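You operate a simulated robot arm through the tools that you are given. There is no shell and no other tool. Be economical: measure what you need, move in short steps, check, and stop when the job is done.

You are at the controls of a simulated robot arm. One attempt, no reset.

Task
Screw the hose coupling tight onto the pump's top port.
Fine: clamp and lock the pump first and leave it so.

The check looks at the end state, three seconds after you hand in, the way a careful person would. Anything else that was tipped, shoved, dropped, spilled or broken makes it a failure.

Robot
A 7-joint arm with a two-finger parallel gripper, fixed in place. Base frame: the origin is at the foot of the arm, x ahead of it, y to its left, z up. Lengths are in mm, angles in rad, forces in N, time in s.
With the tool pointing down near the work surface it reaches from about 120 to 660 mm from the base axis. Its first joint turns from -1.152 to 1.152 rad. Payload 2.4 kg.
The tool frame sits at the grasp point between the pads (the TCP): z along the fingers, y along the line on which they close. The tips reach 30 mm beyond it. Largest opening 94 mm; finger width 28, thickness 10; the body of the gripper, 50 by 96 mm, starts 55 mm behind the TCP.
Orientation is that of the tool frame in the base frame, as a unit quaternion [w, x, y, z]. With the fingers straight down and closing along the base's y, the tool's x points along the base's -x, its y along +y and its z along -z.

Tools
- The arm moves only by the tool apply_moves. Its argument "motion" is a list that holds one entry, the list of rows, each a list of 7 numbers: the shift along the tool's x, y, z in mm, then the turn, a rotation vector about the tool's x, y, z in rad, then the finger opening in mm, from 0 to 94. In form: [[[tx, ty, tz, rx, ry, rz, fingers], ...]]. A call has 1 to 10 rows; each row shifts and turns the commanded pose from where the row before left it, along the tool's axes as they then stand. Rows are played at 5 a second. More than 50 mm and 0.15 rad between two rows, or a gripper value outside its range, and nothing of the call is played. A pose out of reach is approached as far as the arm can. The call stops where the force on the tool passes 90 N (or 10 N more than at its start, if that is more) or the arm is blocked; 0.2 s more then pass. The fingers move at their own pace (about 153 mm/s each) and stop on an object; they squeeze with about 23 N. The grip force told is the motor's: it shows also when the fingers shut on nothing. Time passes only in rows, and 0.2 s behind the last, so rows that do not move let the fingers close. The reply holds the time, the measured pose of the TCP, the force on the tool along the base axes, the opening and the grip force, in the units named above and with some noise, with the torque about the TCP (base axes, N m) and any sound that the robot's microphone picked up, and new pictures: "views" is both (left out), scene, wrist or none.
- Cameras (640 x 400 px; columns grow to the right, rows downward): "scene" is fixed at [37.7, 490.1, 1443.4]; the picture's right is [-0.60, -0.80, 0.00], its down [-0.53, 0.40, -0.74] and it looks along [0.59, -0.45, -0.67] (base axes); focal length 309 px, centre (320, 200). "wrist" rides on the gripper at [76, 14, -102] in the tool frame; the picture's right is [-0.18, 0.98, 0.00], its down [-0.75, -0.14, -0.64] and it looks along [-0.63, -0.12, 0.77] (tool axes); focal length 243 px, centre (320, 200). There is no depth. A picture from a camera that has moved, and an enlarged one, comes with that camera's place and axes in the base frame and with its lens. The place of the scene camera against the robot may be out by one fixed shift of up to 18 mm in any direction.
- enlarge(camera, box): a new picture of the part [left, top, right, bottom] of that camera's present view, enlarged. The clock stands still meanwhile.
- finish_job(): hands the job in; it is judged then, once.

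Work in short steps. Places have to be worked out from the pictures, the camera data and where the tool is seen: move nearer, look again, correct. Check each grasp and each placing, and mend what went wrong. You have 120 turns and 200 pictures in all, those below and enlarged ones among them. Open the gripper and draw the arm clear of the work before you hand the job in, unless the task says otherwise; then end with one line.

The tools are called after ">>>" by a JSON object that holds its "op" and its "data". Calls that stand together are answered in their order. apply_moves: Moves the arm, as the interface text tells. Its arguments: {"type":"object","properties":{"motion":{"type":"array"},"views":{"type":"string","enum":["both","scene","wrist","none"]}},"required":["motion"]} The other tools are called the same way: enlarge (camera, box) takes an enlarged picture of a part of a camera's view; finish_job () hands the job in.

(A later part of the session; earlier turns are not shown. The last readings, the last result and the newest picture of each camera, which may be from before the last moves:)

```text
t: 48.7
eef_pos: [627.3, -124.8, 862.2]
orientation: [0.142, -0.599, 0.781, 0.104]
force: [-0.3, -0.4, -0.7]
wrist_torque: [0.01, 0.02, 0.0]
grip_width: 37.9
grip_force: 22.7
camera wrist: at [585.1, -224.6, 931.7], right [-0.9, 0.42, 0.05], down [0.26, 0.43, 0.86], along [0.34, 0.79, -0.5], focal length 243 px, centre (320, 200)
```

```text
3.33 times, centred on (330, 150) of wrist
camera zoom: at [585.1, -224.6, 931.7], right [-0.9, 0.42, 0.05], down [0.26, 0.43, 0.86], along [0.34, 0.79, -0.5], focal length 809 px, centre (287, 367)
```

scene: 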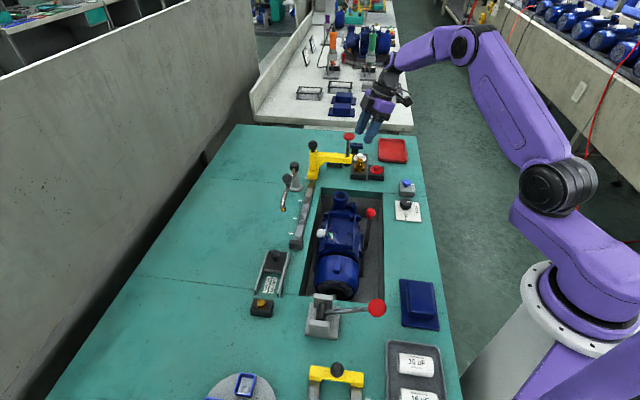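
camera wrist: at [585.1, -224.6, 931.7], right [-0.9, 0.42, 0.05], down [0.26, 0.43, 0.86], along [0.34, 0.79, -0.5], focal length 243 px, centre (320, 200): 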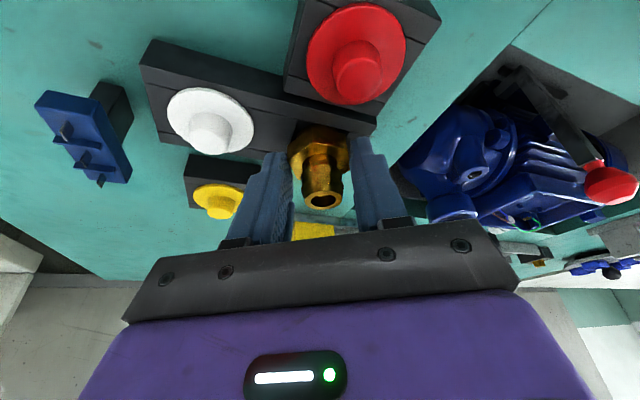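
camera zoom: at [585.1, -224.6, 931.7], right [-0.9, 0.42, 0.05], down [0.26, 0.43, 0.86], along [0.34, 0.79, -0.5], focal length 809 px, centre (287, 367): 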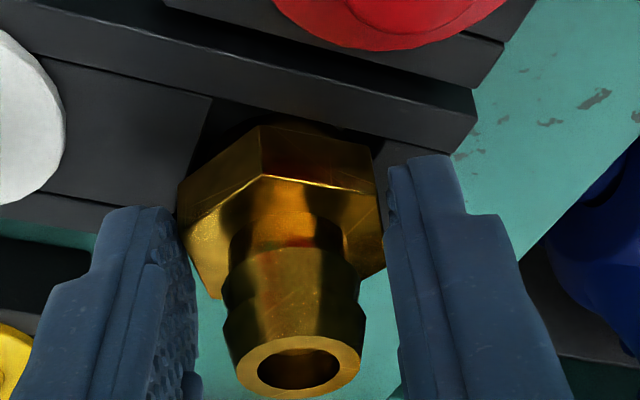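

The coupling is coming up with the fingers. Continue slowly.

>>> {"op": "apply_moves", "data": {"motion": [[[-1.4, 0, -3.8, 0, 0, 0, 0], [-1.4, 0, -3.8, 0, 0, 0, 0], [-1.4, 0, -3.8, 0, 0, 0, 0], [-1.4, 0, -3.8, 0, 0, 0, 0], [0, 0, 0, 0, 0, 0, 0]]], "views": "wrist"}}

>>> {"op": "enlarge", "data": {"camera": "wrist", "box": [270, 90, 390, 210]}}

```text
t: 49.9
eef_pos: [627.3, -125.1, 878.3]
orientation: [0.142, -0.599, 0.782, 0.103]
force: [0.6, -0.4, -0.7]
wrist_torque: [0.01, -0.03, 0.02]
grip_width: 37.9
grip_force: 23.1
camera wrist: at [584.6, -224.3, 947.7], right [-0.9, 0.42, 0.05], down [0.26, 0.43, 0.86], along [0.34, 0.79, -0.5], focal length 243 px, centre (320, 200)
```

wrist: 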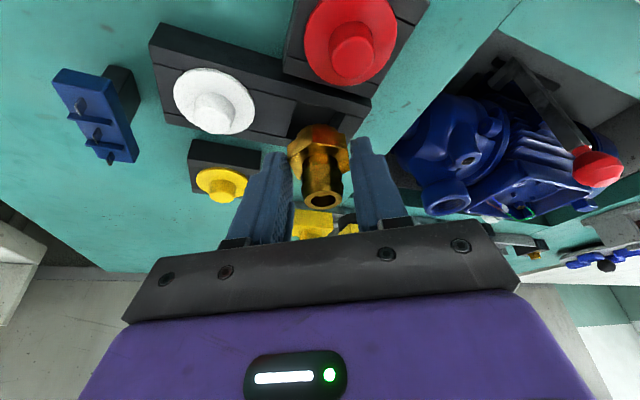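

```text
3.33 times, centred on (330, 150) of wrist
camera zoom: at [584.6, -224.3, 947.7], right [-0.9, 0.42, 0.05], down [0.26, 0.43, 0.86], along [0.34, 0.79, -0.5], focal length 809 px, centre (287, 367)
```

zoom: 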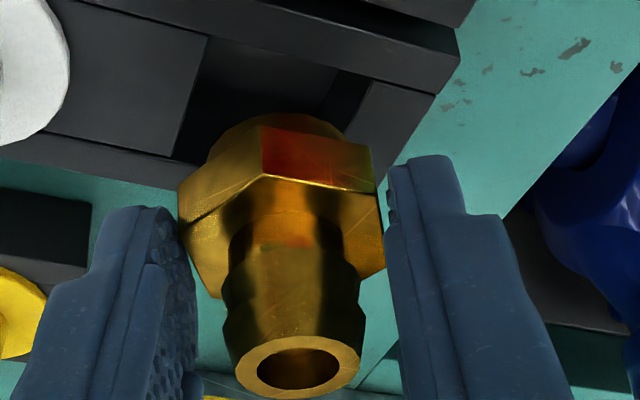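

It's coming out, male spigot visible. Keep lifting smoothly to clear height.

>>> {"op": "apply_moves", "data": {"motion": [[[-2.1, 0, -5.6, 0, 0, 0, 0], [-2.8, 0, -7.5, 0, 0, 0, 0], [-3.5, 0, -9.4, 0, 0, 0, 0], [-3.5, 0, -9.4, 0, 0, 0, 0], [-3.5, 0, -9.4, 0, 0, 0, 0], [-3.5, 0, -9.4, 0, 0, 0, 0], [-2.8, 0, -7.5, 0, 0, 0, 0], [-1.4, 0, -3.8, 0, 0, 0, 0], [0, 0, 0, 0, 0, 0, 0]]]}}

>>> {"op": "enlarge", "data": {"camera": "scene", "box": [320, 110, 400, 180]}}

```text
t: 51.9
eef_pos: [626.4, -124.9, 944.6]
orientation: [0.142, -0.599, 0.781, 0.103]
force: [-0.1, 0.4, -0.7]
wrist_torque: [-0.02, -0.02, 0.02]
grip_width: 37.8
grip_force: 22.6
camera wrist: at [584.2, -223.8, 1013.8], right [-0.9, 0.42, 0.05], down [0.26, 0.43, 0.86], along [0.34, 0.79, -0.5], focal length 243 px, centre (320, 200)
```

scene: 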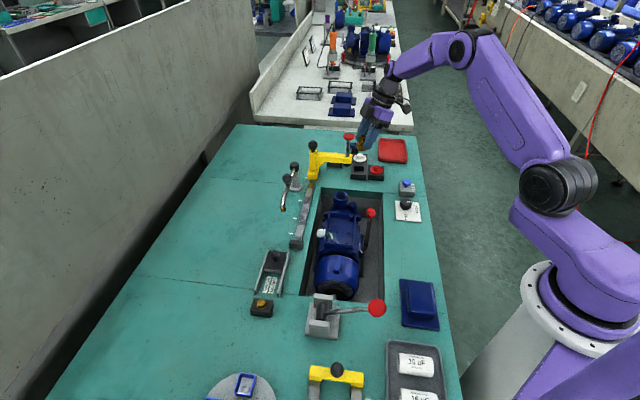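
wrist: 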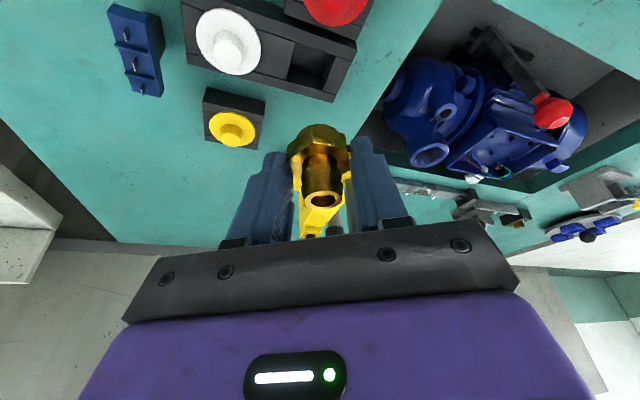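

```text
5.71 times, centred on (360, 145) of scene
camera zoom: at [37.7, 490.1, 1443.4], right [-0.6, -0.8, 0.0], down [-0.53, 0.4, -0.74], along [0.59, -0.45, -0.67], focal length 1766 px, centre (91, 514)
```

zoom: 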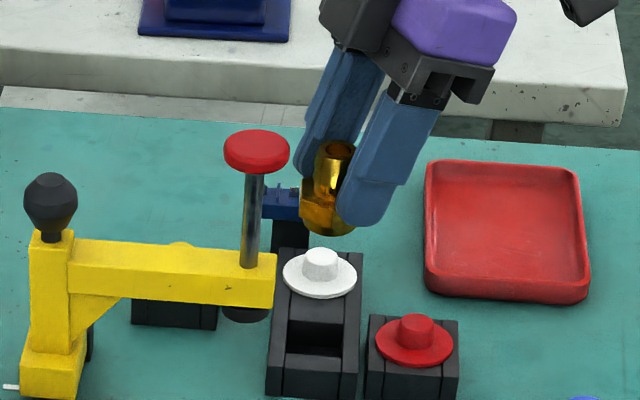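

Coupling is held firmly. Now carry it to the pump port: first back in x (away from the plunger), then towards +y.

>>> {"op": "apply_moves", "data": {"motion": [[[4.7, 18.6, -1.7, 0, 0, 0, 0], [4.7, 18.6, -1.7, 0, 0, 0, 0], [4.7, 18.6, -1.7, 0, 0, 0, 0], [4.7, 18.6, -1.7, 0, 0, 0, 0], [-20.4, 5.8, 7.6, 0, 0, 0, 0], [-20.4, 5.8, 7.6, 0, 0, 0, 0], [-20.4, 5.8, 7.6, 0, 0, 0, 0], [-20.4, 5.8, 7.6, 0, 0, 0, 0], [0, 0, 0, 0, 0, 0, 0]]]}}

>>> {"op": "enlarge", "data": {"camera": "wrist", "box": [220, 0, 480, 220]}}

>>> {"op": "enlarge", "data": {"camera": "scene", "box": [310, 120, 400, 220]}}

```text
t: 53.9
eef_pos: [549.7, -33.0, 943.3]
orientation: [0.142, -0.598, 0.782, 0.103]
force: [-0.2, 0.1, -0.9]
wrist_torque: [-0.01, 0.03, 0.05]
grip_width: 37.9
grip_force: 22.7
camera wrist: at [507.2, -132.5, 1012.8], right [-0.9, 0.43, 0.05], down [0.26, 0.43, 0.86], along [0.34, 0.79, -0.5], focal length 243 px, centre (320, 200)
```

scene: 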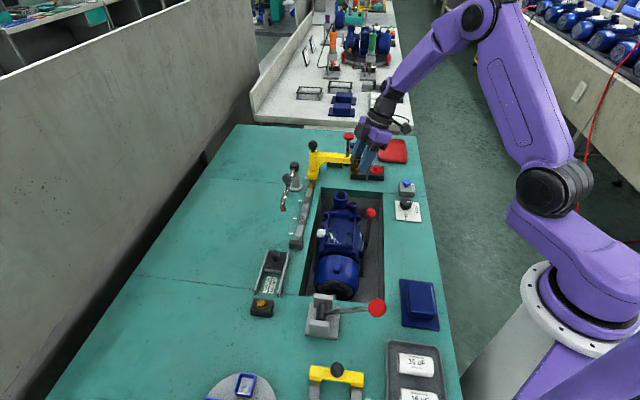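
wrist: 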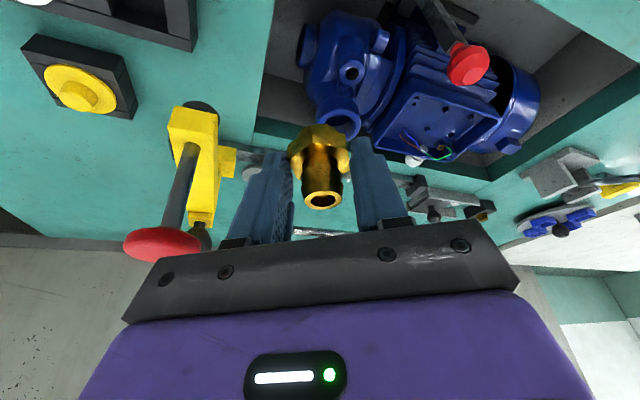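

```text
1.82 times, centred on (350, 110) of wrist
camera zoom: at [507.2, -132.5, 1012.8], right [-0.9, 0.43, 0.05], down [0.26, 0.43, 0.86], along [0.34, 0.79, -0.5], focal length 441 px, centre (266, 364)
```

zoom: 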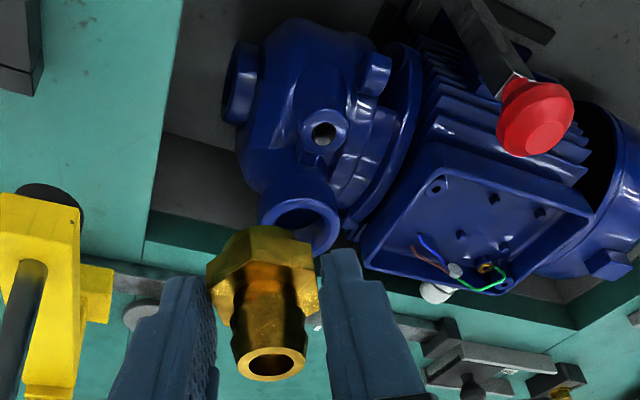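

```text
4.00 times, centred on (355, 170) of scene
camera zoom: at [37.7, 490.1, 1443.4], right [-0.6, -0.8, 0.0], down [-0.53, 0.4, -0.74], along [0.59, -0.45, -0.67], focal length 1236 px, centre (180, 320)
```

zoom: 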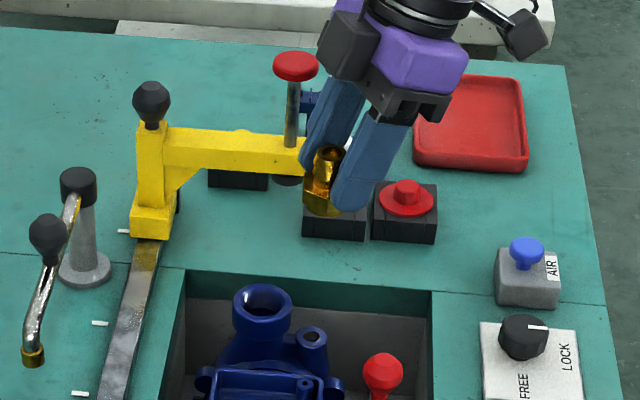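

The port rim is partly hidden by the hex. I back off 50 mm to measure the port's place precisely from a second viewpoint.

>>> {"op": "apply_moves", "data": {"motion": [[[15.6, 0, -5.8, 0, 0, 0, 0], [15.6, 0, -5.8, 0, 0, 0, 0], [15.6, 0, -5.8, 0, 0, 0, 0], [0, 0, 0, 0, 0, 0, 0]]], "views": "none"}}

>>> {"op": "enlarge", "data": {"camera": "wrist", "box": [260, 0, 420, 160]}}

```text
t: 54.9
eef_pos: [536.4, -82.9, 943.8]
orientation: [0.142, -0.599, 0.782, 0.103]
force: [-0.1, 0.1, -0.7]
wrist_torque: [0.0, -0.04, -0.03]
grip_width: 37.8
grip_force: 22.9
```

```text
2.50 times, centred on (340, 80) of wrist
camera zoom: at [494.5, -182.0, 1012.9], right [-0.9, 0.42, 0.05], down [0.26, 0.43, 0.86], along [0.34, 0.79, -0.5], focal length 606 px, centre (270, 500)
```

zoom: 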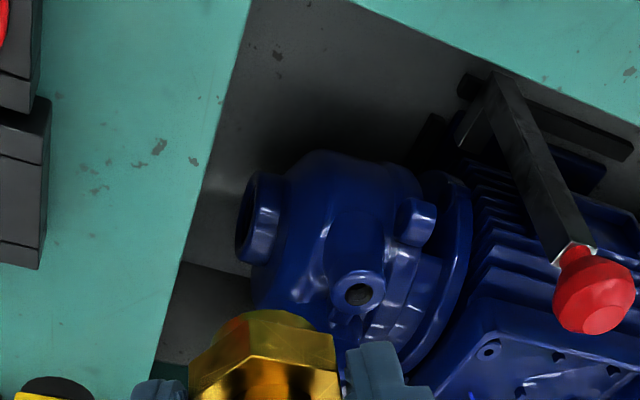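

Backing off hid it; I go forward instead, so the port appears ahead of the coupling near the top of the image.

>>> {"op": "apply_moves", "data": {"motion": [[[-21.4, 2.9, 8, 0, 0, 0, 0], [-21.4, 2.9, 8, 0, 0, 0, 0], [-21.4, 2.9, 8, 0, 0, 0, 0], [-21.4, 2.9, 8, 0, 0, 0, 0], [-21.4, 2.9, 8, 0, 0, 0, 0], [0, 0, 0, 0, 0, 0, 0]]], "views": "wrist"}}

>>> {"op": "enlarge", "data": {"camera": "wrist", "box": [240, 0, 420, 180]}}

```text
t: 56.3
eef_pos: [553.8, 30.6, 943.0]
orientation: [0.143, -0.599, 0.782, 0.103]
force: [0.2, 0.2, -0.8]
wrist_torque: [0.02, -0.01, 0.0]
grip_width: 37.8
grip_force: 23.0
camera wrist: at [511.2, -68.4, 1011.6], right [-0.9, 0.42, 0.05], down [0.26, 0.43, 0.86], along [0.34, 0.79, -0.5], focal length 243 px, centre (320, 200)
```

wrist: 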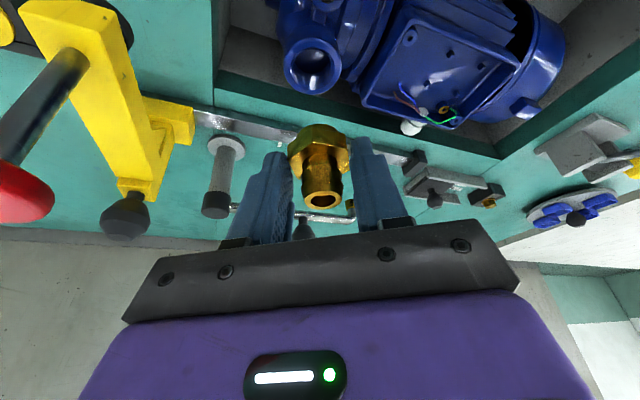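

```text
2.22 times, centred on (330, 90) of wrist
camera zoom: at [511.2, -68.4, 1011.6], right [-0.9, 0.42, 0.05], down [0.26, 0.43, 0.86], along [0.34, 0.79, -0.5], focal length 539 px, centre (298, 444)
```

zoom: 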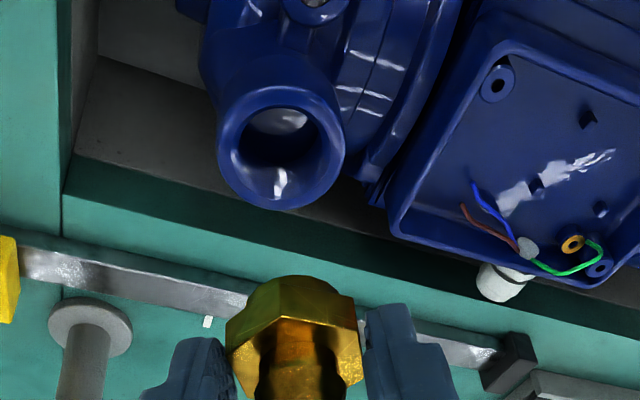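

Very clear view: port centre ≈ (554.8, 32.8), rim z ≈ 825. I align the coupling axis over it and lower to ~15 mm above the rim.

>>> {"op": "apply_moves", "data": {"motion": [[[5.2, -0.4, -2, 0, 0, 0, 0], [5.2, 0, 14.1, 0, 0, 0, 0], [6.3, 0, 16.9, 0, 0, 0, 0], [6.3, 0, 16.9, 0, 0, 0, 0], [4.2, 0, 11.2, 0, 0, 0, 0], [0, 0, 0, 0, 0, 0, 0]]]}}

>>> {"op": "enlarge", "data": {"camera": "wrist", "box": [240, 40, 420, 220]}}

>>> {"op": "enlarge", "data": {"camera": "scene", "box": [315, 170, 375, 220]}}

```text
t: 57.7
eef_pos: [552.8, 23.8, 880.8]
orientation: [0.142, -0.598, 0.782, 0.102]
force: [-4.8, -1.0, 15.0]
wrist_torque: [0.07, 0.23, 0.06]
grip_width: 37.9
grip_force: 23.3
camera wrist: at [510.4, -74.5, 949.5], right [-0.9, 0.42, 0.05], down [0.25, 0.43, 0.86], along [0.34, 0.8, -0.5], focal length 243 px, centre (320, 200)
```

scene: 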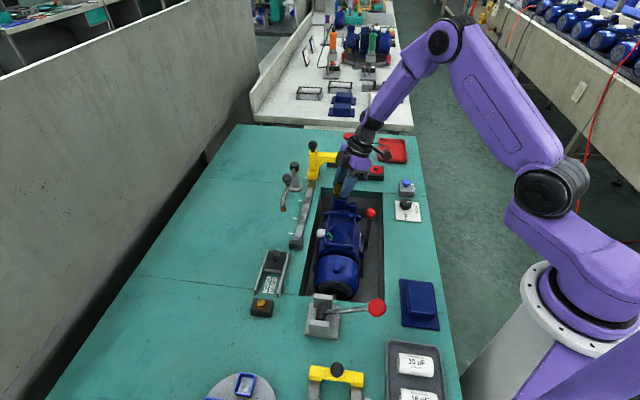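
wrist: 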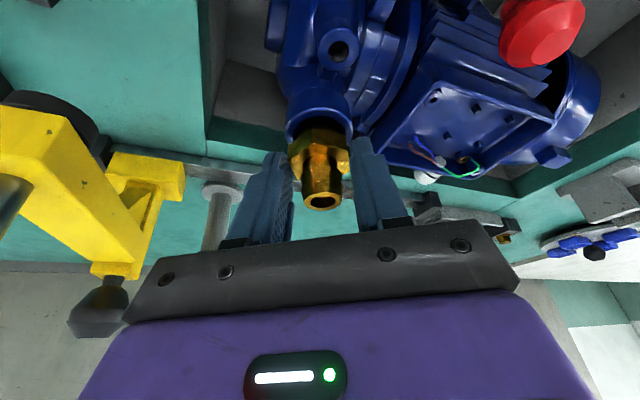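

```text
2.22 times, centred on (330, 130) of wrist
camera zoom: at [510.4, -74.5, 949.5], right [-0.9, 0.42, 0.05], down [0.25, 0.43, 0.86], along [0.34, 0.8, -0.5], focal length 539 px, centre (298, 356)
```

zoom: 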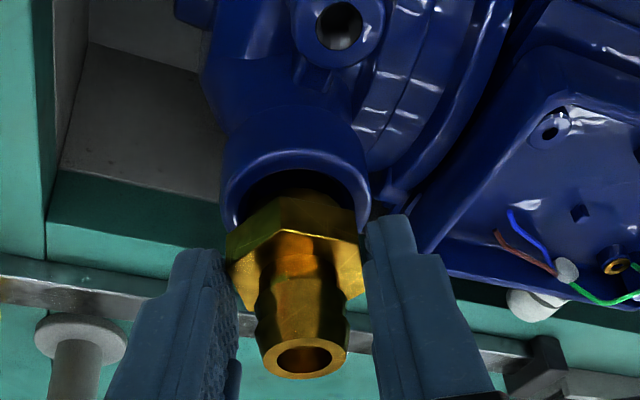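

```text
8.00 times, centred on (345, 195) of scene
camera zoom: at [37.3, 490.0, 1443.5], right [-0.6, -0.8, 0.0], down [-0.53, 0.4, -0.74], along [0.59, -0.45, -0.67], focal length 2472 px, centre (120, 240)
```

zoom: 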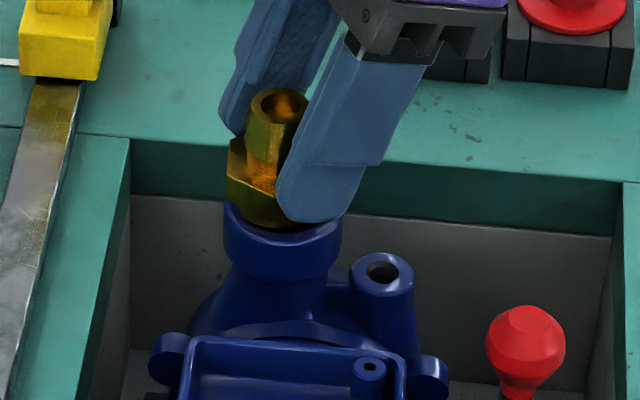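

Contact came early: rim is at z≈843 and the coupling is ~6 mm too far forward and ~4 mm off sideways. Lift 4 mm and correct.

>>> {"op": "apply_moves", "data": {"motion": [[[-1.4, 0, -3.75, 0, 0, 0, 0], [5.1, 4, -1.9, 0, 0, 0, 0], [0, 0, 0, 0, 0, 0, 0]]], "views": "none"}}

>>> {"op": "enlarge", "data": {"camera": "wrist", "box": [270, 60, 390, 180]}}

>>> {"op": "enlarge", "data": {"camera": "scene", "box": [325, 175, 365, 210]}}

```text
t: 58.5
eef_pos: [547.1, 20.9, 884.8]
orientation: [0.142, -0.599, 0.781, 0.103]
force: [0.5, -0.8, -1.1]
wrist_torque: [0.01, 0.04, -0.01]
grip_width: 37.7
grip_force: 23.0
```

```text
3.33 times, centred on (330, 120) of wrist
camera zoom: at [504.6, -78.0, 952.9], right [-0.9, 0.42, 0.05], down [0.26, 0.43, 0.86], along [0.34, 0.79, -0.5], focal length 809 px, centre (287, 467)
```

zoom: 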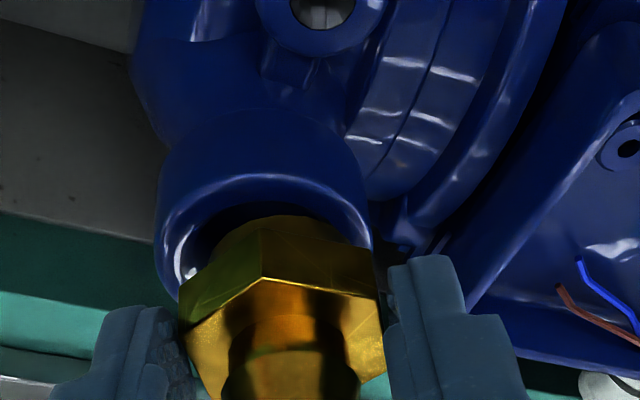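

```text
11.43 times, centred on (345, 192) of scene
camera zoom: at [37.7, 490.1, 1443.4], right [-0.6, -0.8, 0.0], down [-0.53, 0.4, -0.74], along [0.59, -0.45, -0.67], focal length 3531 px, centre (34, 286)
```

zoom: 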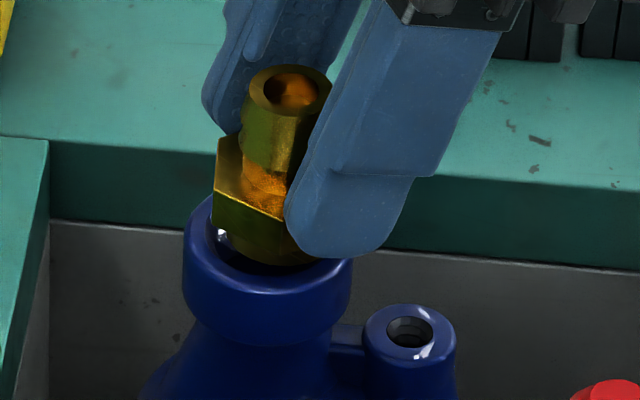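

Still ~2.5 mm near and ~2.7 mm sideways off by both views. Correct and lower a few mm gently.

>>> {"op": "apply_moves", "data": {"motion": [[[-2.3, -2.7, 0.9, 0, 0, 0, 0], [1, 0, 2.8, 0, 0, 0, 0], [0, 0, 0, 0, 0, 0, 0]]], "views": "none"}}

>>> {"op": "enlarge", "data": {"camera": "wrist", "box": [270, 60, 390, 180]}}

>>> {"op": "enlarge", "data": {"camera": "scene", "box": [325, 175, 365, 210]}}

```text
t: 59.3
eef_pos: [550.5, 22.4, 880.8]
orientation: [0.141, -0.598, 0.782, 0.102]
force: [6.0, -3.4, -13.3]
wrist_torque: [-0.29, -0.02, -0.05]
grip_width: 37.8
grip_force: 23.1
```

```text
3.33 times, centred on (330, 120) of wrist
camera zoom: at [508.1, -76.9, 949.3], right [-0.9, 0.43, 0.05], down [0.26, 0.43, 0.86], along [0.34, 0.79, -0.5], focal length 809 px, centre (287, 467)
```

zoom: 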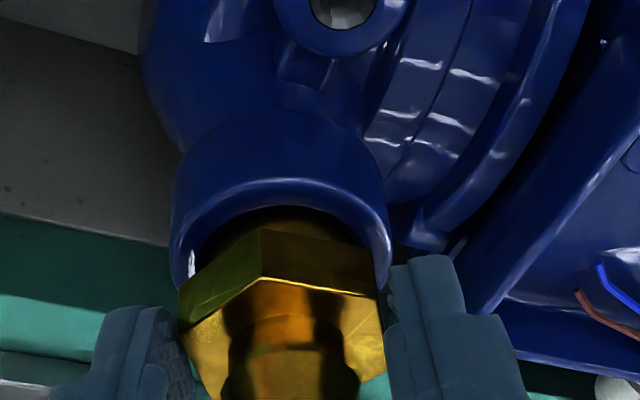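

```text
11.43 times, centred on (345, 192) of scene
camera zoom: at [38.1, 490.0, 1443.4], right [-0.6, -0.8, 0.0], down [-0.53, 0.4, -0.74], along [0.59, -0.45, -0.67], focal length 3531 px, centre (34, 286)
```

zoom: 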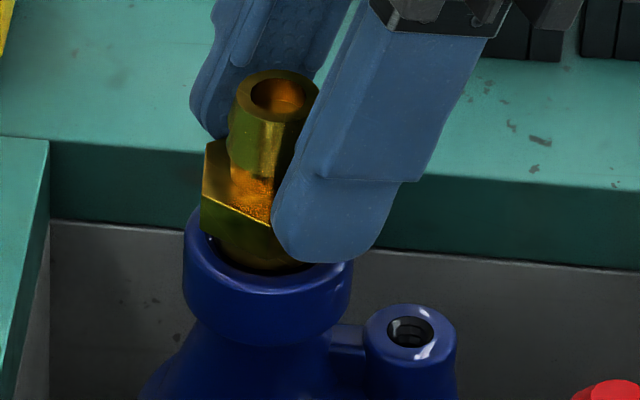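

Alignment looks good in both views. Lower 3 mm more to feel for entry.

>>> {"op": "apply_moves", "data": {"motion": [[[0.5, 0, 1.4, 0, 0, 0, 0], [0.5, 0, 1.4, 0, 0, 0, 0], [0, 0, 0, 0, 0, 0, 0]]], "views": "none"}}

```text
t: 60.1
eef_pos: [548.8, 24.7, 878.4]
orientation: [0.142, -0.6, 0.781, 0.104]
force: [0.3, -0.7, 0.1]
wrist_torque: [-0.04, -0.07, 0.01]
grip_width: 38.0
grip_force: 24.2
```

No resistance; continue down.

>>> {"op": "apply_moves", "data": {"motion": [[[0.7, 0, 1.9, 0, 0, 0, 0], [0.7, 0, 1.9, 0, 0, 0, 0], [0, 0, 0, 0, 0, 0, 0]]], "views": "none"}}

>>> {"op": "enlarge", "data": {"camera": "wrist", "box": [270, 60, 390, 180]}}

>>> {"op": "enlarge", "data": {"camera": "scene", "box": [325, 175, 365, 210]}}

```text
t: 60.9
eef_pos: [550.8, 23.5, 874.2]
orientation: [0.143, -0.598, 0.782, 0.102]
force: [0.4, 0.9, -1.2]
wrist_torque: [0.0, 0.01, 0.02]
grip_width: 38.1
grip_force: 23.1
```

```text
3.33 times, centred on (330, 120) of wrist
camera zoom: at [507.9, -76.2, 943.0], right [-0.9, 0.42, 0.05], down [0.26, 0.43, 0.86], along [0.34, 0.79, -0.5], focal length 809 px, centre (287, 467)
```

zoom: 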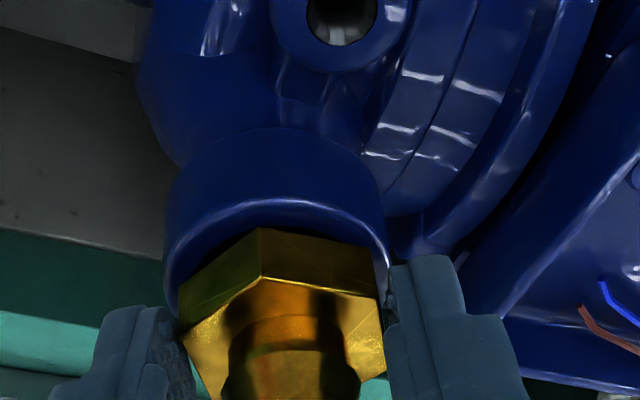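

```text
11.43 times, centred on (345, 192) of scene
camera zoom: at [37.7, 490.1, 1443.4], right [-0.6, -0.8, 0.0], down [-0.53, 0.4, -0.74], along [0.59, -0.45, -0.67], focal length 3531 px, centre (34, 286)
```

zoom: 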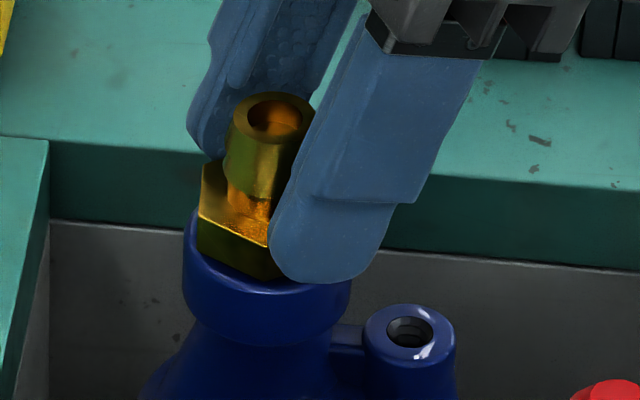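

The spigot has entered the bore. Continue lowering until resistance.

>>> {"op": "apply_moves", "data": {"motion": [[[0.7, 0, 1.9, 0, 0, 0, 0], [0.7, 0, 1.9, 0, 0, 0, 0], [0, 0, 0, 0, 0, 0, 0]]], "views": "none"}}

```text
t: 61.7
eef_pos: [550.1, 23.0, 870.4]
orientation: [0.143, -0.598, 0.782, 0.102]
force: [-2.8, 0.5, 15.0]
wrist_torque: [0.17, 0.21, 0.03]
grip_width: 37.8
grip_force: 22.7
```

Contact at 15 N: thread start. Now turn clockwise about the vertical axis (tool tilted), 0.6 rad, and watch.

>>> {"op": "apply_moves", "data": {"motion": [[[0, 0.8, 0, 0.035, 0, 0.0937, 0], [0, 0.8, 0, 0.035, 0, 0.0937, 0], [0, 0.8, 0, 0.035, 0, 0.0937, 0], [0, 0.8, 0, 0.035, 0, 0.0937, 0], [0, 0.8, 0, 0.035, 0, 0.0937, 0], [0, 0.8, 0, 0.035, 0, 0.0937, 0], [0, 0, 0, 0, 0, 0, 0]]]}}

>>> {"op": "enlarge", "data": {"camera": "scene", "box": [325, 175, 365, 210]}}

```text
t: 63.3
eef_pos: [546.5, 24.3, 869.3]
orientation: [0.17, -0.339, 0.924, 0.056]
force: [-0.4, -3.4, 12.1]
wrist_torque: [-0.09, 0.05, 0.01]
grip_width: 37.6
grip_force: 23.0
camera wrist: at [454.5, -32.4, 938.0], right [-0.5, 0.86, 0.05], down [0.45, 0.21, 0.87], along [0.74, 0.46, -0.49], focal length 243 px, centre (320, 200)
```

scene: 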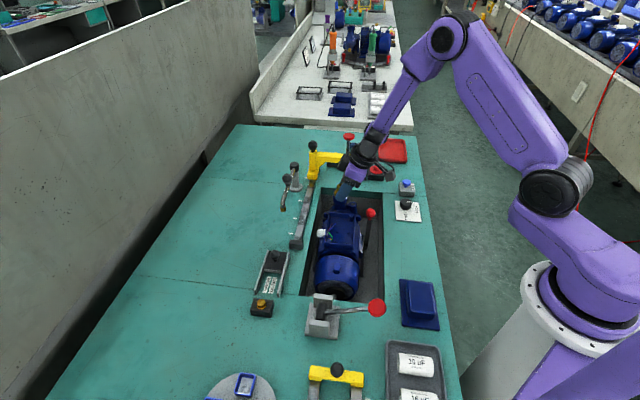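
wrist: 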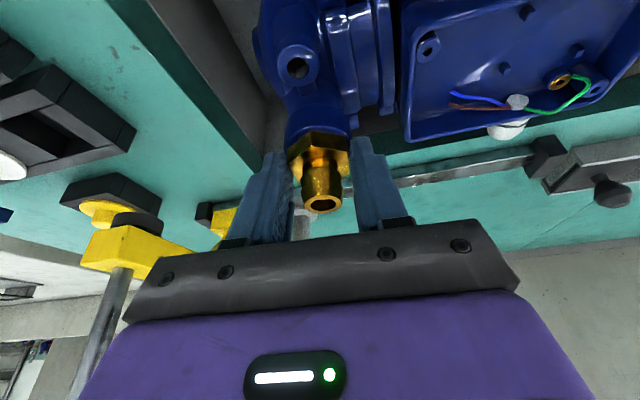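

```text
11.43 times, centred on (345, 192) of scene
camera zoom: at [37.5, 490.0, 1443.5], right [-0.6, -0.8, 0.0], down [-0.53, 0.4, -0.74], along [0.59, -0.45, -0.67], focal length 3531 px, centre (34, 286)
```

zoom: 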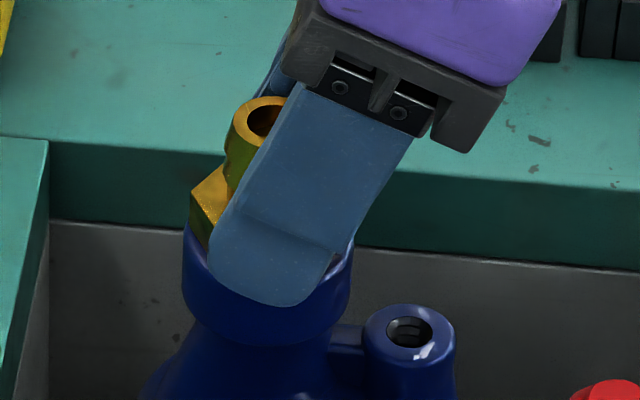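

Turning works smoothly with slight sinking. Continue turning 1.2 rad more.

>>> {"op": "apply_moves", "data": {"motion": [[[0, 0.96, 0, 0.0419, 0, 0.1124, 0], [0, 0.96, 0, 0.0419, 0, 0.1124, 0], [0, 0.96, 0, 0.0419, 0, 0.1124, 0], [0, 0.96, 0, 0.0419, 0, 0.1124, 0], [0, 0.96, 0, 0.0419, 0, 0.1124, 0], [0, 0.96, 0, 0.0419, 0, 0.1124, 0], [0, 0.96, 0, 0.0419, 0, 0.1124, 0], [0, 0.96, 0, 0.0419, 0, 0.1124, 0], [0, 0, 0, 0, 0, 0, 0]]], "views": "wrist"}}

>>> {"op": "enlarge", "data": {"camera": "wrist", "box": [260, 80, 400, 220]}}

```text
t: 65.3
eef_pos: [544.3, 32.8, 868.8]
orientation: [0.18, 0.124, 0.975, -0.025]
force: [-2.1, 2.7, 1.9]
wrist_torque: [0.16, 0.03, 0.03]
grip_width: 37.6
grip_force: 23.1
camera wrist: at [443.1, 75.0, 937.3], right [0.41, 0.91, 0.06], down [0.42, -0.25, 0.87], along [0.81, -0.33, -0.49], focal length 243 px, centre (320, 200)
```

wrist: 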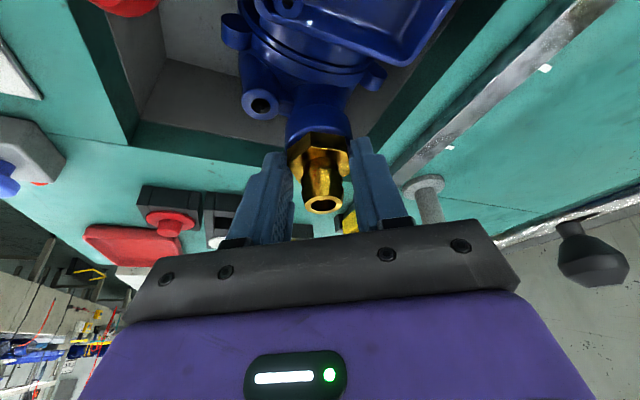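

```text
2.86 times, centred on (330, 150) of wrist
camera zoom: at [443.1, 75.0, 937.3], right [0.41, 0.91, 0.06], down [0.42, -0.25, 0.87], along [0.81, -0.33, -0.49], focal length 693 px, centre (291, 343)
```

zoom: 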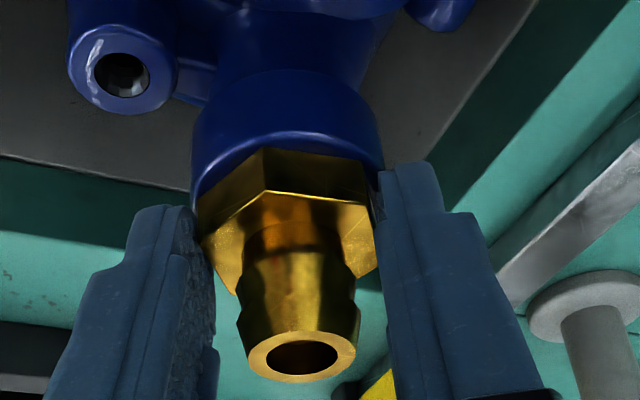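

Coupling still following and sinking. Continue another ~1.1 rad with slight down-pressure.

>>> {"op": "apply_moves", "data": {"motion": [[[0.04, 0.96, 0.12, 0.0419, 0, 0.1124, 0], [0.04, 0.96, 0.12, 0.0419, 0, 0.1124, 0], [0.04, 0.96, 0.12, 0.0419, 0, 0.1124, 0], [0.04, 0.96, 0.12, 0.0419, 0, 0.1124, 0], [0.04, 0.96, 0.12, 0.0419, 0, 0.1124, 0], [0.04, 0.96, 0.12, 0.0419, 0, 0.1124, 0], [0.04, 0.96, 0.12, 0.0419, 0, 0.1124, 0], [0.04, 0.96, 0.12, 0.0419, 0, 0.1124, 0], [0.04, 0.96, 0.12, 0.0419, 0, 0.1124, 0]]], "views": "wrist"}}

```text
t: 67.3
eef_pos: [551.3, 39.7, 869.3]
orientation: [0.146, 0.609, 0.772, -0.109]
force: [4.4, 8.3, 18.3]
wrist_torque: [0.33, -0.07, 0.28]
grip_width: 37.7
grip_force: 22.5
camera wrist: at [538.9, 147.6, 937.7], right [1.0, 0.06, 0.08], down [-0.03, -0.5, 0.87], along [0.09, -0.87, -0.49], focal length 243 px, centre (320, 200)
```

wrist: 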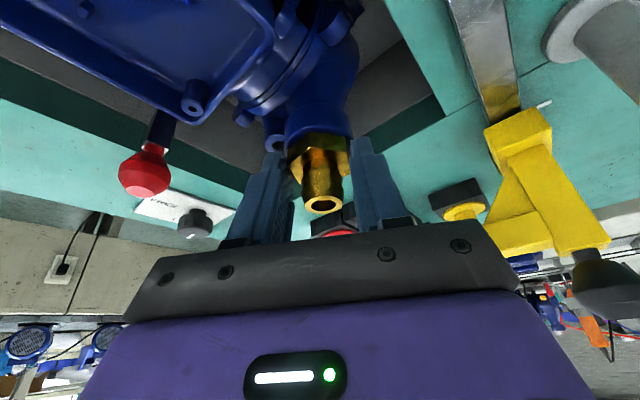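

Turned to yaw ≈ +75°. Now release, withdraw along the tool axis, and look at the coupling's seating.

>>> {"op": "apply_moves", "data": {"motion": [[[0, 0, 0, 0, 0, 0, 50], [0, 0, 0, 0, 0, 0, 50], [0, 0, -20, 0, 0, 0, 50], [0, 0, -40, 0, 0, 0, 50], [0, 0, -40, 0, 0, 0, 50], [0, 0, 0, 0, 0, 0, 50]]], "views": "wrist"}}

>>> {"op": "enlarge", "data": {"camera": "wrist", "box": [240, 40, 420, 220]}}

>>> {"op": "enlarge", "data": {"camera": "scene", "box": [325, 175, 365, 210]}}

```text
t: 68.7
eef_pos: [539.6, 74.3, 963.4]
orientation: [0.146, 0.609, 0.772, -0.11]
force: [0.2, -0.6, -0.3]
wrist_torque: [0.03, 0.03, -0.01]
grip_width: 50.0
grip_force: 0.0
camera wrist: at [528.0, 182.1, 1030.8], right [1.0, 0.06, 0.07], down [-0.03, -0.5, 0.87], along [0.09, -0.87, -0.49], focal length 243 px, centre (320, 200)
```

wrist: 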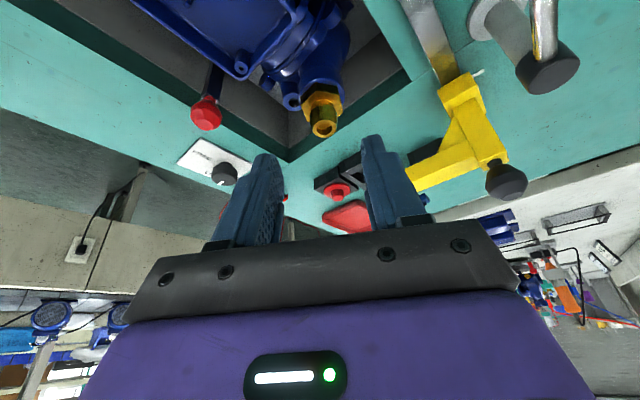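

```text
2.22 times, centred on (330, 130) of wrist
camera zoom: at [528.0, 182.1, 1030.8], right [1.0, 0.06, 0.07], down [-0.03, -0.5, 0.87], along [0.09, -0.87, -0.49], focal length 539 px, centre (298, 356)
```

zoom: 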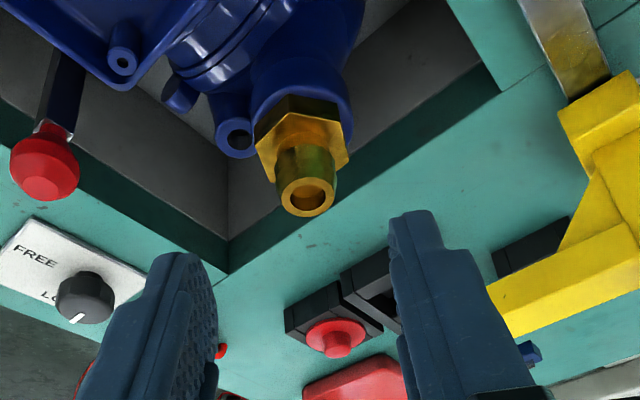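

```text
11.43 times, centred on (345, 192) of scene
camera zoom: at [37.7, 490.1, 1443.4], right [-0.6, -0.8, 0.0], down [-0.53, 0.4, -0.74], along [0.59, -0.45, -0.67], focal length 3531 px, centre (34, 286)
```

zoom: 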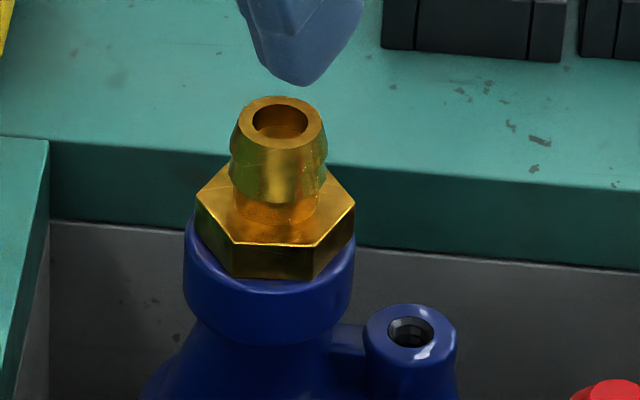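

The coupling stands upright in the port. I untilt the tool, rotate back to regrip vertically on flats (target yaw −105°).

>>> {"op": "apply_moves", "data": {"motion": [[[0, 0, 0, 0, 0.12, 0, 60], [0, 0, 0, 0, 0.12, 0, 60], [0, 0, 0, 0, 0.117, 0, 60], [0, 0, 0, 0, 0, -0.149, 60], [0, 0, 0, 0, 0, -0.149, 60], [0, 0, 0, 0, 0, -0.149, 60], [0, 0, 0, 0, 0, -0.149, 60], [0, 0, 0, 0, 0, -0.149, 60], [0, 0, 0, 0, 0, -0.149, 60], [0, 0, 0, 0, 0, -0.149, 60]]], "views": "none"}}

>>> {"op": "apply_moves", "data": {"motion": [[[0, 0, 0, 0, 0, -0.149, 60], [0, 0, 0, 0, 0, -0.149, 60], [0, 0, 0, 0, 0, -0.149, 60], [0, 0, 0, 0, 0, -0.149, 60], [0, 0, 0, 0, 0, -0.149, 60], [0, 0, 0, 0, 0, -0.149, 60], [0, 0, 0, 0, 0, -0.149, 60], [0, 0, 0, 0, 0, -0.149, 60], [0, 0, 0, 0, 0, -0.149, 60], [0, 0, 0, 0, 0, -0.149, 60]]], "views": "none"}}

>>> {"op": "apply_moves", "data": {"motion": [[[0, 0, 0, 0, 0, -0.149, 60], [0, 0, 0, 0, 0, -0.149, 60], [0, 0, 0, 0, 0, -0.149, 60], [0, 0, 0, 0, 0, -0.149, 60], [0, 0, 0, 0, 0, 0, 60]]], "views": "none"}}

```text
t: 70.9
eef_pos: [534.8, 70.6, 961.7]
orientation: [0.039, 0.143, 0.985, -0.087]
force: [-0.7, 0.4, -0.2]
wrist_torque: [0.0, 0.01, -0.03]
grip_width: 60.0
grip_force: 0.0
out of reach, approached as far as the arm can: row 2, 3
```

```text
t: 73.1
eef_pos: [327.6, 177.1, 930.0]
orientation: [-0.022, -0.496, 0.862, -0.099]
force: [-0.8, 0.0, 0.0]
wrist_torque: [-0.01, 0.01, -0.01]
grip_width: 59.8
grip_force: 0.0
out of reach, approached as far as the arm can: row 5, 6, 7, 8, 9, 10
```

```text
t: 74.3
eef_pos: [275.1, 165.5, 901.1]
orientation: [0.042, 0.71, -0.696, 0.097]
force: [-1.0, 0.0, 1.1]
wrist_torque: [0.01, 0.04, -0.01]
grip_width: 60.1
grip_force: 0.1
out of reach, approached as far as the arm can: row 1, 2, 3, 4
```

The arm drifted widely near a joint limit. I stop and look before anything else.

>>> {"op": "apply_moves", "data": {"motion": [[[0, 0, 0, 0, 0, 0, 60]]]}}

```text
t: 74.7
eef_pos: [275.7, 166.2, 900.9]
orientation: [0.041, 0.71, -0.696, 0.098]
force: [-0.7, 0.0, 0.5]
wrist_torque: [0.02, -0.04, 0.0]
grip_width: 59.8
grip_force: 0.0
camera wrist: at [254.9, 110.9, 1013.9], right [-0.98, 0.15, -0.11], down [0.08, 0.87, 0.49], along [0.17, 0.47, -0.86], focal length 243 px, centre (320, 200)
```

scene: 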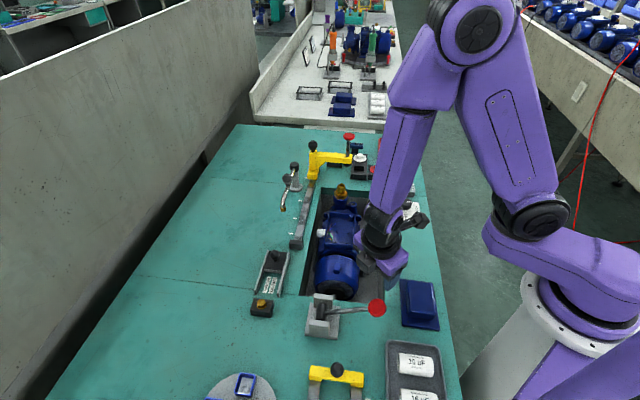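
wrist: 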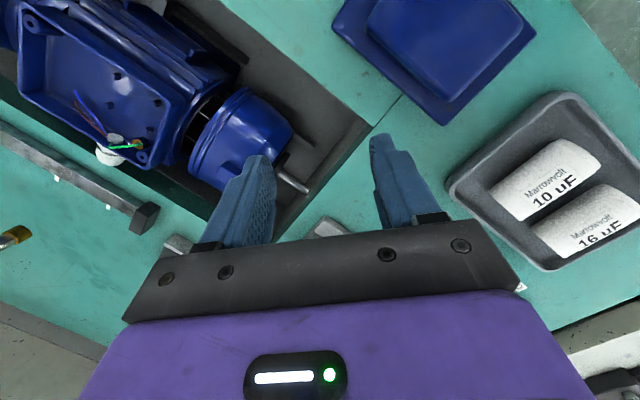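

Nothing was touched. Rise and level the tool in this place.

>>> {"op": "apply_moves", "data": {"motion": [[[0, 0, -40, 0, 0, 0, 60], [0, 0, -40, 0, 0, 0, 60], [0, 0, 0, -0.04, -0.1, 0, 60], [0, 0, 0, -0.04, -0.1, 0, 60], [0, 0, 0, 0, 0, 0, 60]]], "views": "none"}}

```text
t: 75.9
eef_pos: [267.9, 172.9, 877.9]
orientation: [0.005, 0.727, -0.686, -0.005]
force: [1.0, 0.0, -0.1]
wrist_torque: [-0.01, 0.0, -0.02]
grip_width: 60.0
grip_force: 0.1
out of reach, approached as far as the arm can: row 1, 2, 3, 4
```

Joint limit is in play; unwind the yaw in small steps with a small rise.

>>> {"op": "apply_moves", "data": {"motion": [[[0, 0, -5, 0, 0, 0.12, 60], [0, 0, -5, 0, 0, 0.12, 60]]]}}

```text
t: 76.5
eef_pos: [267.8, 173.6, 880.6]
orientation: [-0.005, -0.699, 0.715, 0.007]
force: [-0.4, -0.1, 0.0]
wrist_torque: [-0.01, -0.03, 0.0]
grip_width: 59.7
grip_force: 0.1
out of reach, approached as far as the arm can: row 1, 2
camera wrist: at [253.2, 97.0, 982.8], right [-0.98, 0.21, 0.02], down [0.17, 0.75, 0.64], along [0.12, 0.63, -0.77], focal length 243 px, centre (320, 200)
```

scene: 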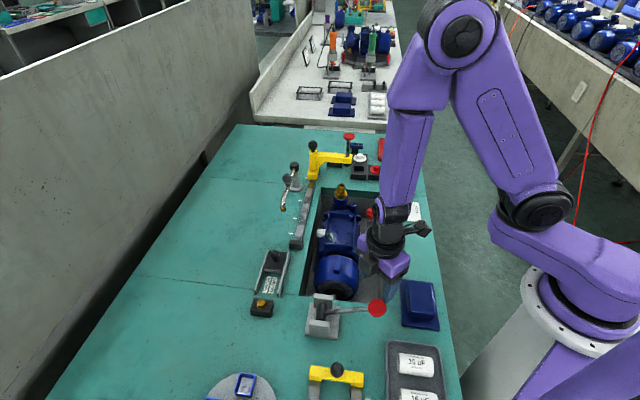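
wrist: 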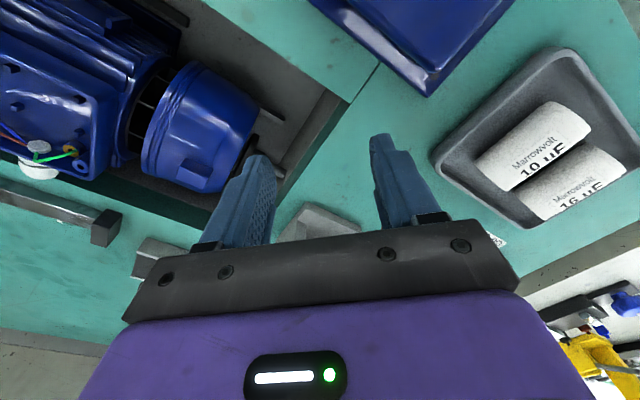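

Still limited; keep unwinding the yaw and rising.

>>> {"op": "apply_moves", "data": {"motion": [[[0, 0, -6, 0, 0, 0.14, 60], [0, 0, -6, 0, 0, 0.14, 60], [0, 0, -6, 0, 0, 0.14, 60], [0, 0, -6, 0, 0, 0.14, 60]]], "views": "none"}}

```text
t: 77.5
eef_pos: [266.9, 173.8, 902.1]
orientation: [-0.007, -0.506, 0.863, 0.008]
force: [-0.8, 0.1, -1.1]
wrist_torque: [-0.01, -0.03, 0.01]
grip_width: 59.9
grip_force: 0.0
out of reach, approached as far as the arm can: row 1
```

Free again. Rise and set yaw −45°, then travel back above the port at height.

>>> {"op": "apply_moves", "data": {"motion": [[[0, 0, -35, 0, 0, 0.138, 60], [0, 0, -35, 0, 0, 0.138, 60], [0, 0, -10, 0, 0, 0, 60], [0, 0, 0, 0, 0, 0, 60]]], "views": "none"}}

>>> {"op": "apply_moves", "data": {"motion": [[[-12, -36, 0, 0, 0, 0, 60], [-12, -36, 0, 0, 0, 0, 60], [-12, -36, 0, 0, 0, 0, 60], [-12, -36, 0, 0, 0, 0, 60], [-12, -36, 0, 0, 0, 0, 60], [0, 0, 0, 0, 0, 0, 60]]], "views": "none"}}

```text
t: 78.5
eef_pos: [268.2, 173.6, 982.5]
orientation: [-0.008, -0.381, 0.925, 0.007]
force: [-0.5, -0.5, 0.0]
wrist_torque: [-0.01, -0.01, 0.01]
grip_width: 60.1
grip_force: 0.1
```

```text
t: 79.9
eef_pos: [438.6, 87.7, 978.6]
orientation: [-0.008, -0.382, 0.924, 0.008]
force: [-0.8, -0.5, 1.1]
wrist_torque: [-0.04, 0.01, 0.05]
grip_width: 60.1
grip_force: 0.0
```

Level the small tilt and go above the coupling.

>>> {"op": "apply_moves", "data": {"motion": [[[-10.1, -30.1, 0, 0.021, -0.0087, 0, 60], [-10.1, -30.1, 0, 0, 0, 0, 60], [-10.1, -30.1, 0, 0, 0, 0, 60], [-10.1, -30.1, 0, 0, 0, 0, 60], [0, 0, 15, 0, 0, 0, 60], [0, 0, 0, 0, 0, 0, 60]]], "views": "wrist"}}

>>> {"op": "enlarge", "data": {"camera": "wrist", "box": [240, 40, 420, 220]}}

```text
t: 81.3
eef_pos: [553.0, 30.6, 963.4]
orientation: [0.001, -0.382, 0.924, -0.001]
force: [0.2, 0.7, -0.4]
wrist_torque: [0.01, -0.01, -0.03]
grip_width: 60.0
grip_force: 0.0
camera wrist: at [488.7, -13.3, 1064.4], right [-0.56, 0.83, 0.0], down [0.63, 0.43, 0.64], along [0.53, 0.36, -0.77], focal length 243 px, centre (320, 200)
```

wrist: 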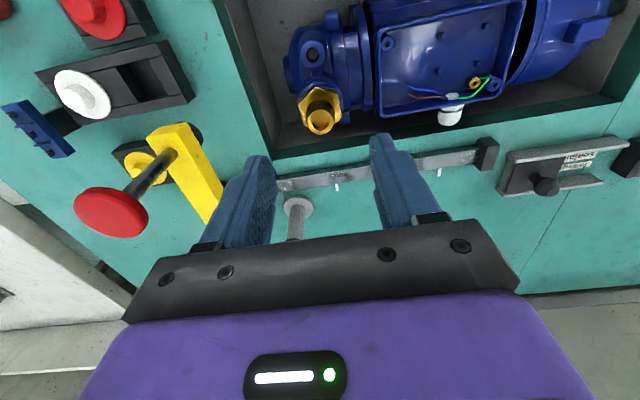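

```text
2.22 times, centred on (330, 130) of wrist
camera zoom: at [488.7, -13.3, 1064.4], right [-0.56, 0.83, 0.0], down [0.63, 0.43, 0.64], along [0.53, 0.36, -0.77], focal length 539 px, centre (298, 356)
```

zoom: 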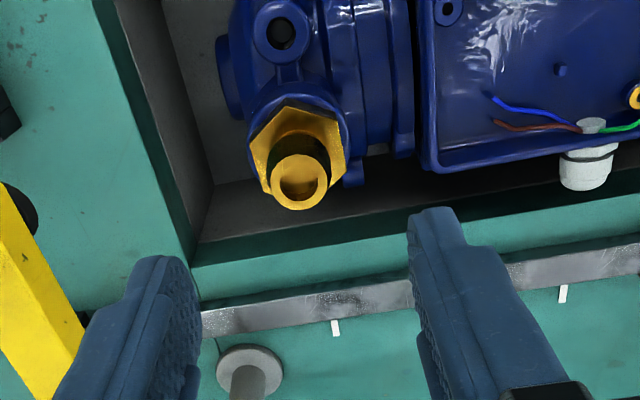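

Coupling exactly on the tool axis and flats align with the fingers. Descend to z≈876.

>>> {"op": "apply_moves", "data": {"motion": [[[0, 0, 40, 0, 0, 0, 54], [0, 0, 35, 0, 0, 0, 54], [0, 0, 12, 0, 0, 0, 54], [0, 0, 0, 0, 0, 0, 54]]], "views": "wrist"}}

>>> {"op": "enlarge", "data": {"camera": "wrist", "box": [240, 60, 420, 240]}}

>>> {"op": "enlarge", "data": {"camera": "scene", "box": [325, 175, 365, 210]}}

```text
t: 82.3
eef_pos: [551.7, 30.0, 874.0]
orientation: [0.0, -0.382, 0.924, -0.001]
force: [-0.7, 0.1, -1.3]
wrist_torque: [-0.04, 0.01, -0.02]
grip_width: 54.0
grip_force: 0.0
camera wrist: at [487.9, -12.8, 976.7], right [-0.56, 0.83, 0.0], down [0.63, 0.43, 0.64], along [0.53, 0.36, -0.77], focal length 243 px, centre (320, 200)
```

wrist: 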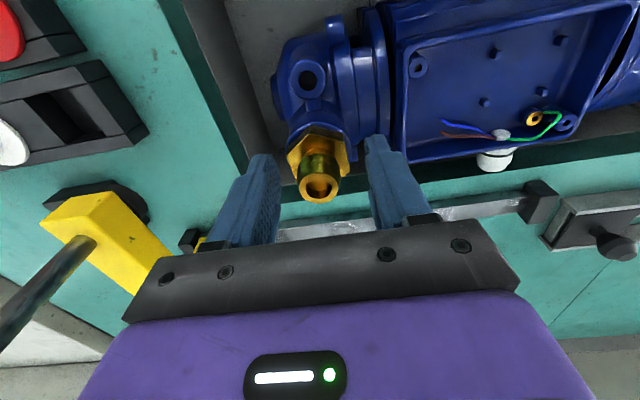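

```text
2.22 times, centred on (330, 150) of wrist
camera zoom: at [487.9, -12.8, 976.7], right [-0.56, 0.83, 0.0], down [0.63, 0.43, 0.64], along [0.53, 0.36, -0.77], focal length 539 px, centre (298, 311)
```

zoom: 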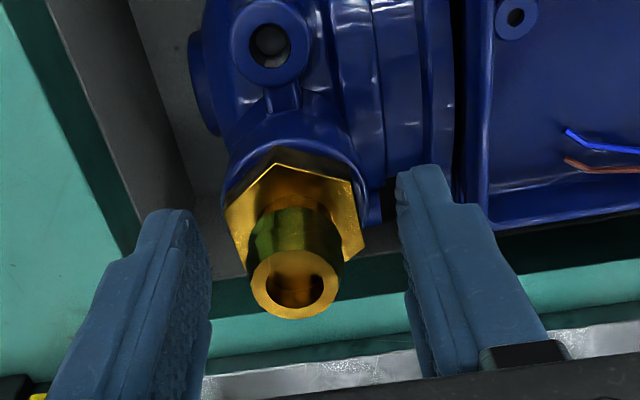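

```text
11.43 times, centred on (345, 192) of scene
camera zoom: at [37.7, 490.1, 1443.4], right [-0.6, -0.8, 0.0], down [-0.53, 0.4, -0.74], along [0.59, -0.45, -0.67], focal length 3531 px, centre (34, 286)
```

zoom: 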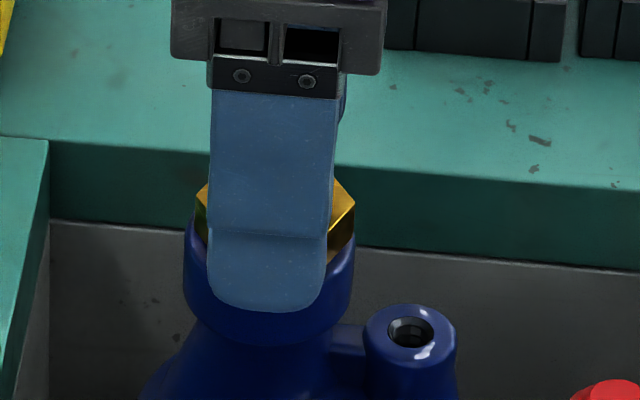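

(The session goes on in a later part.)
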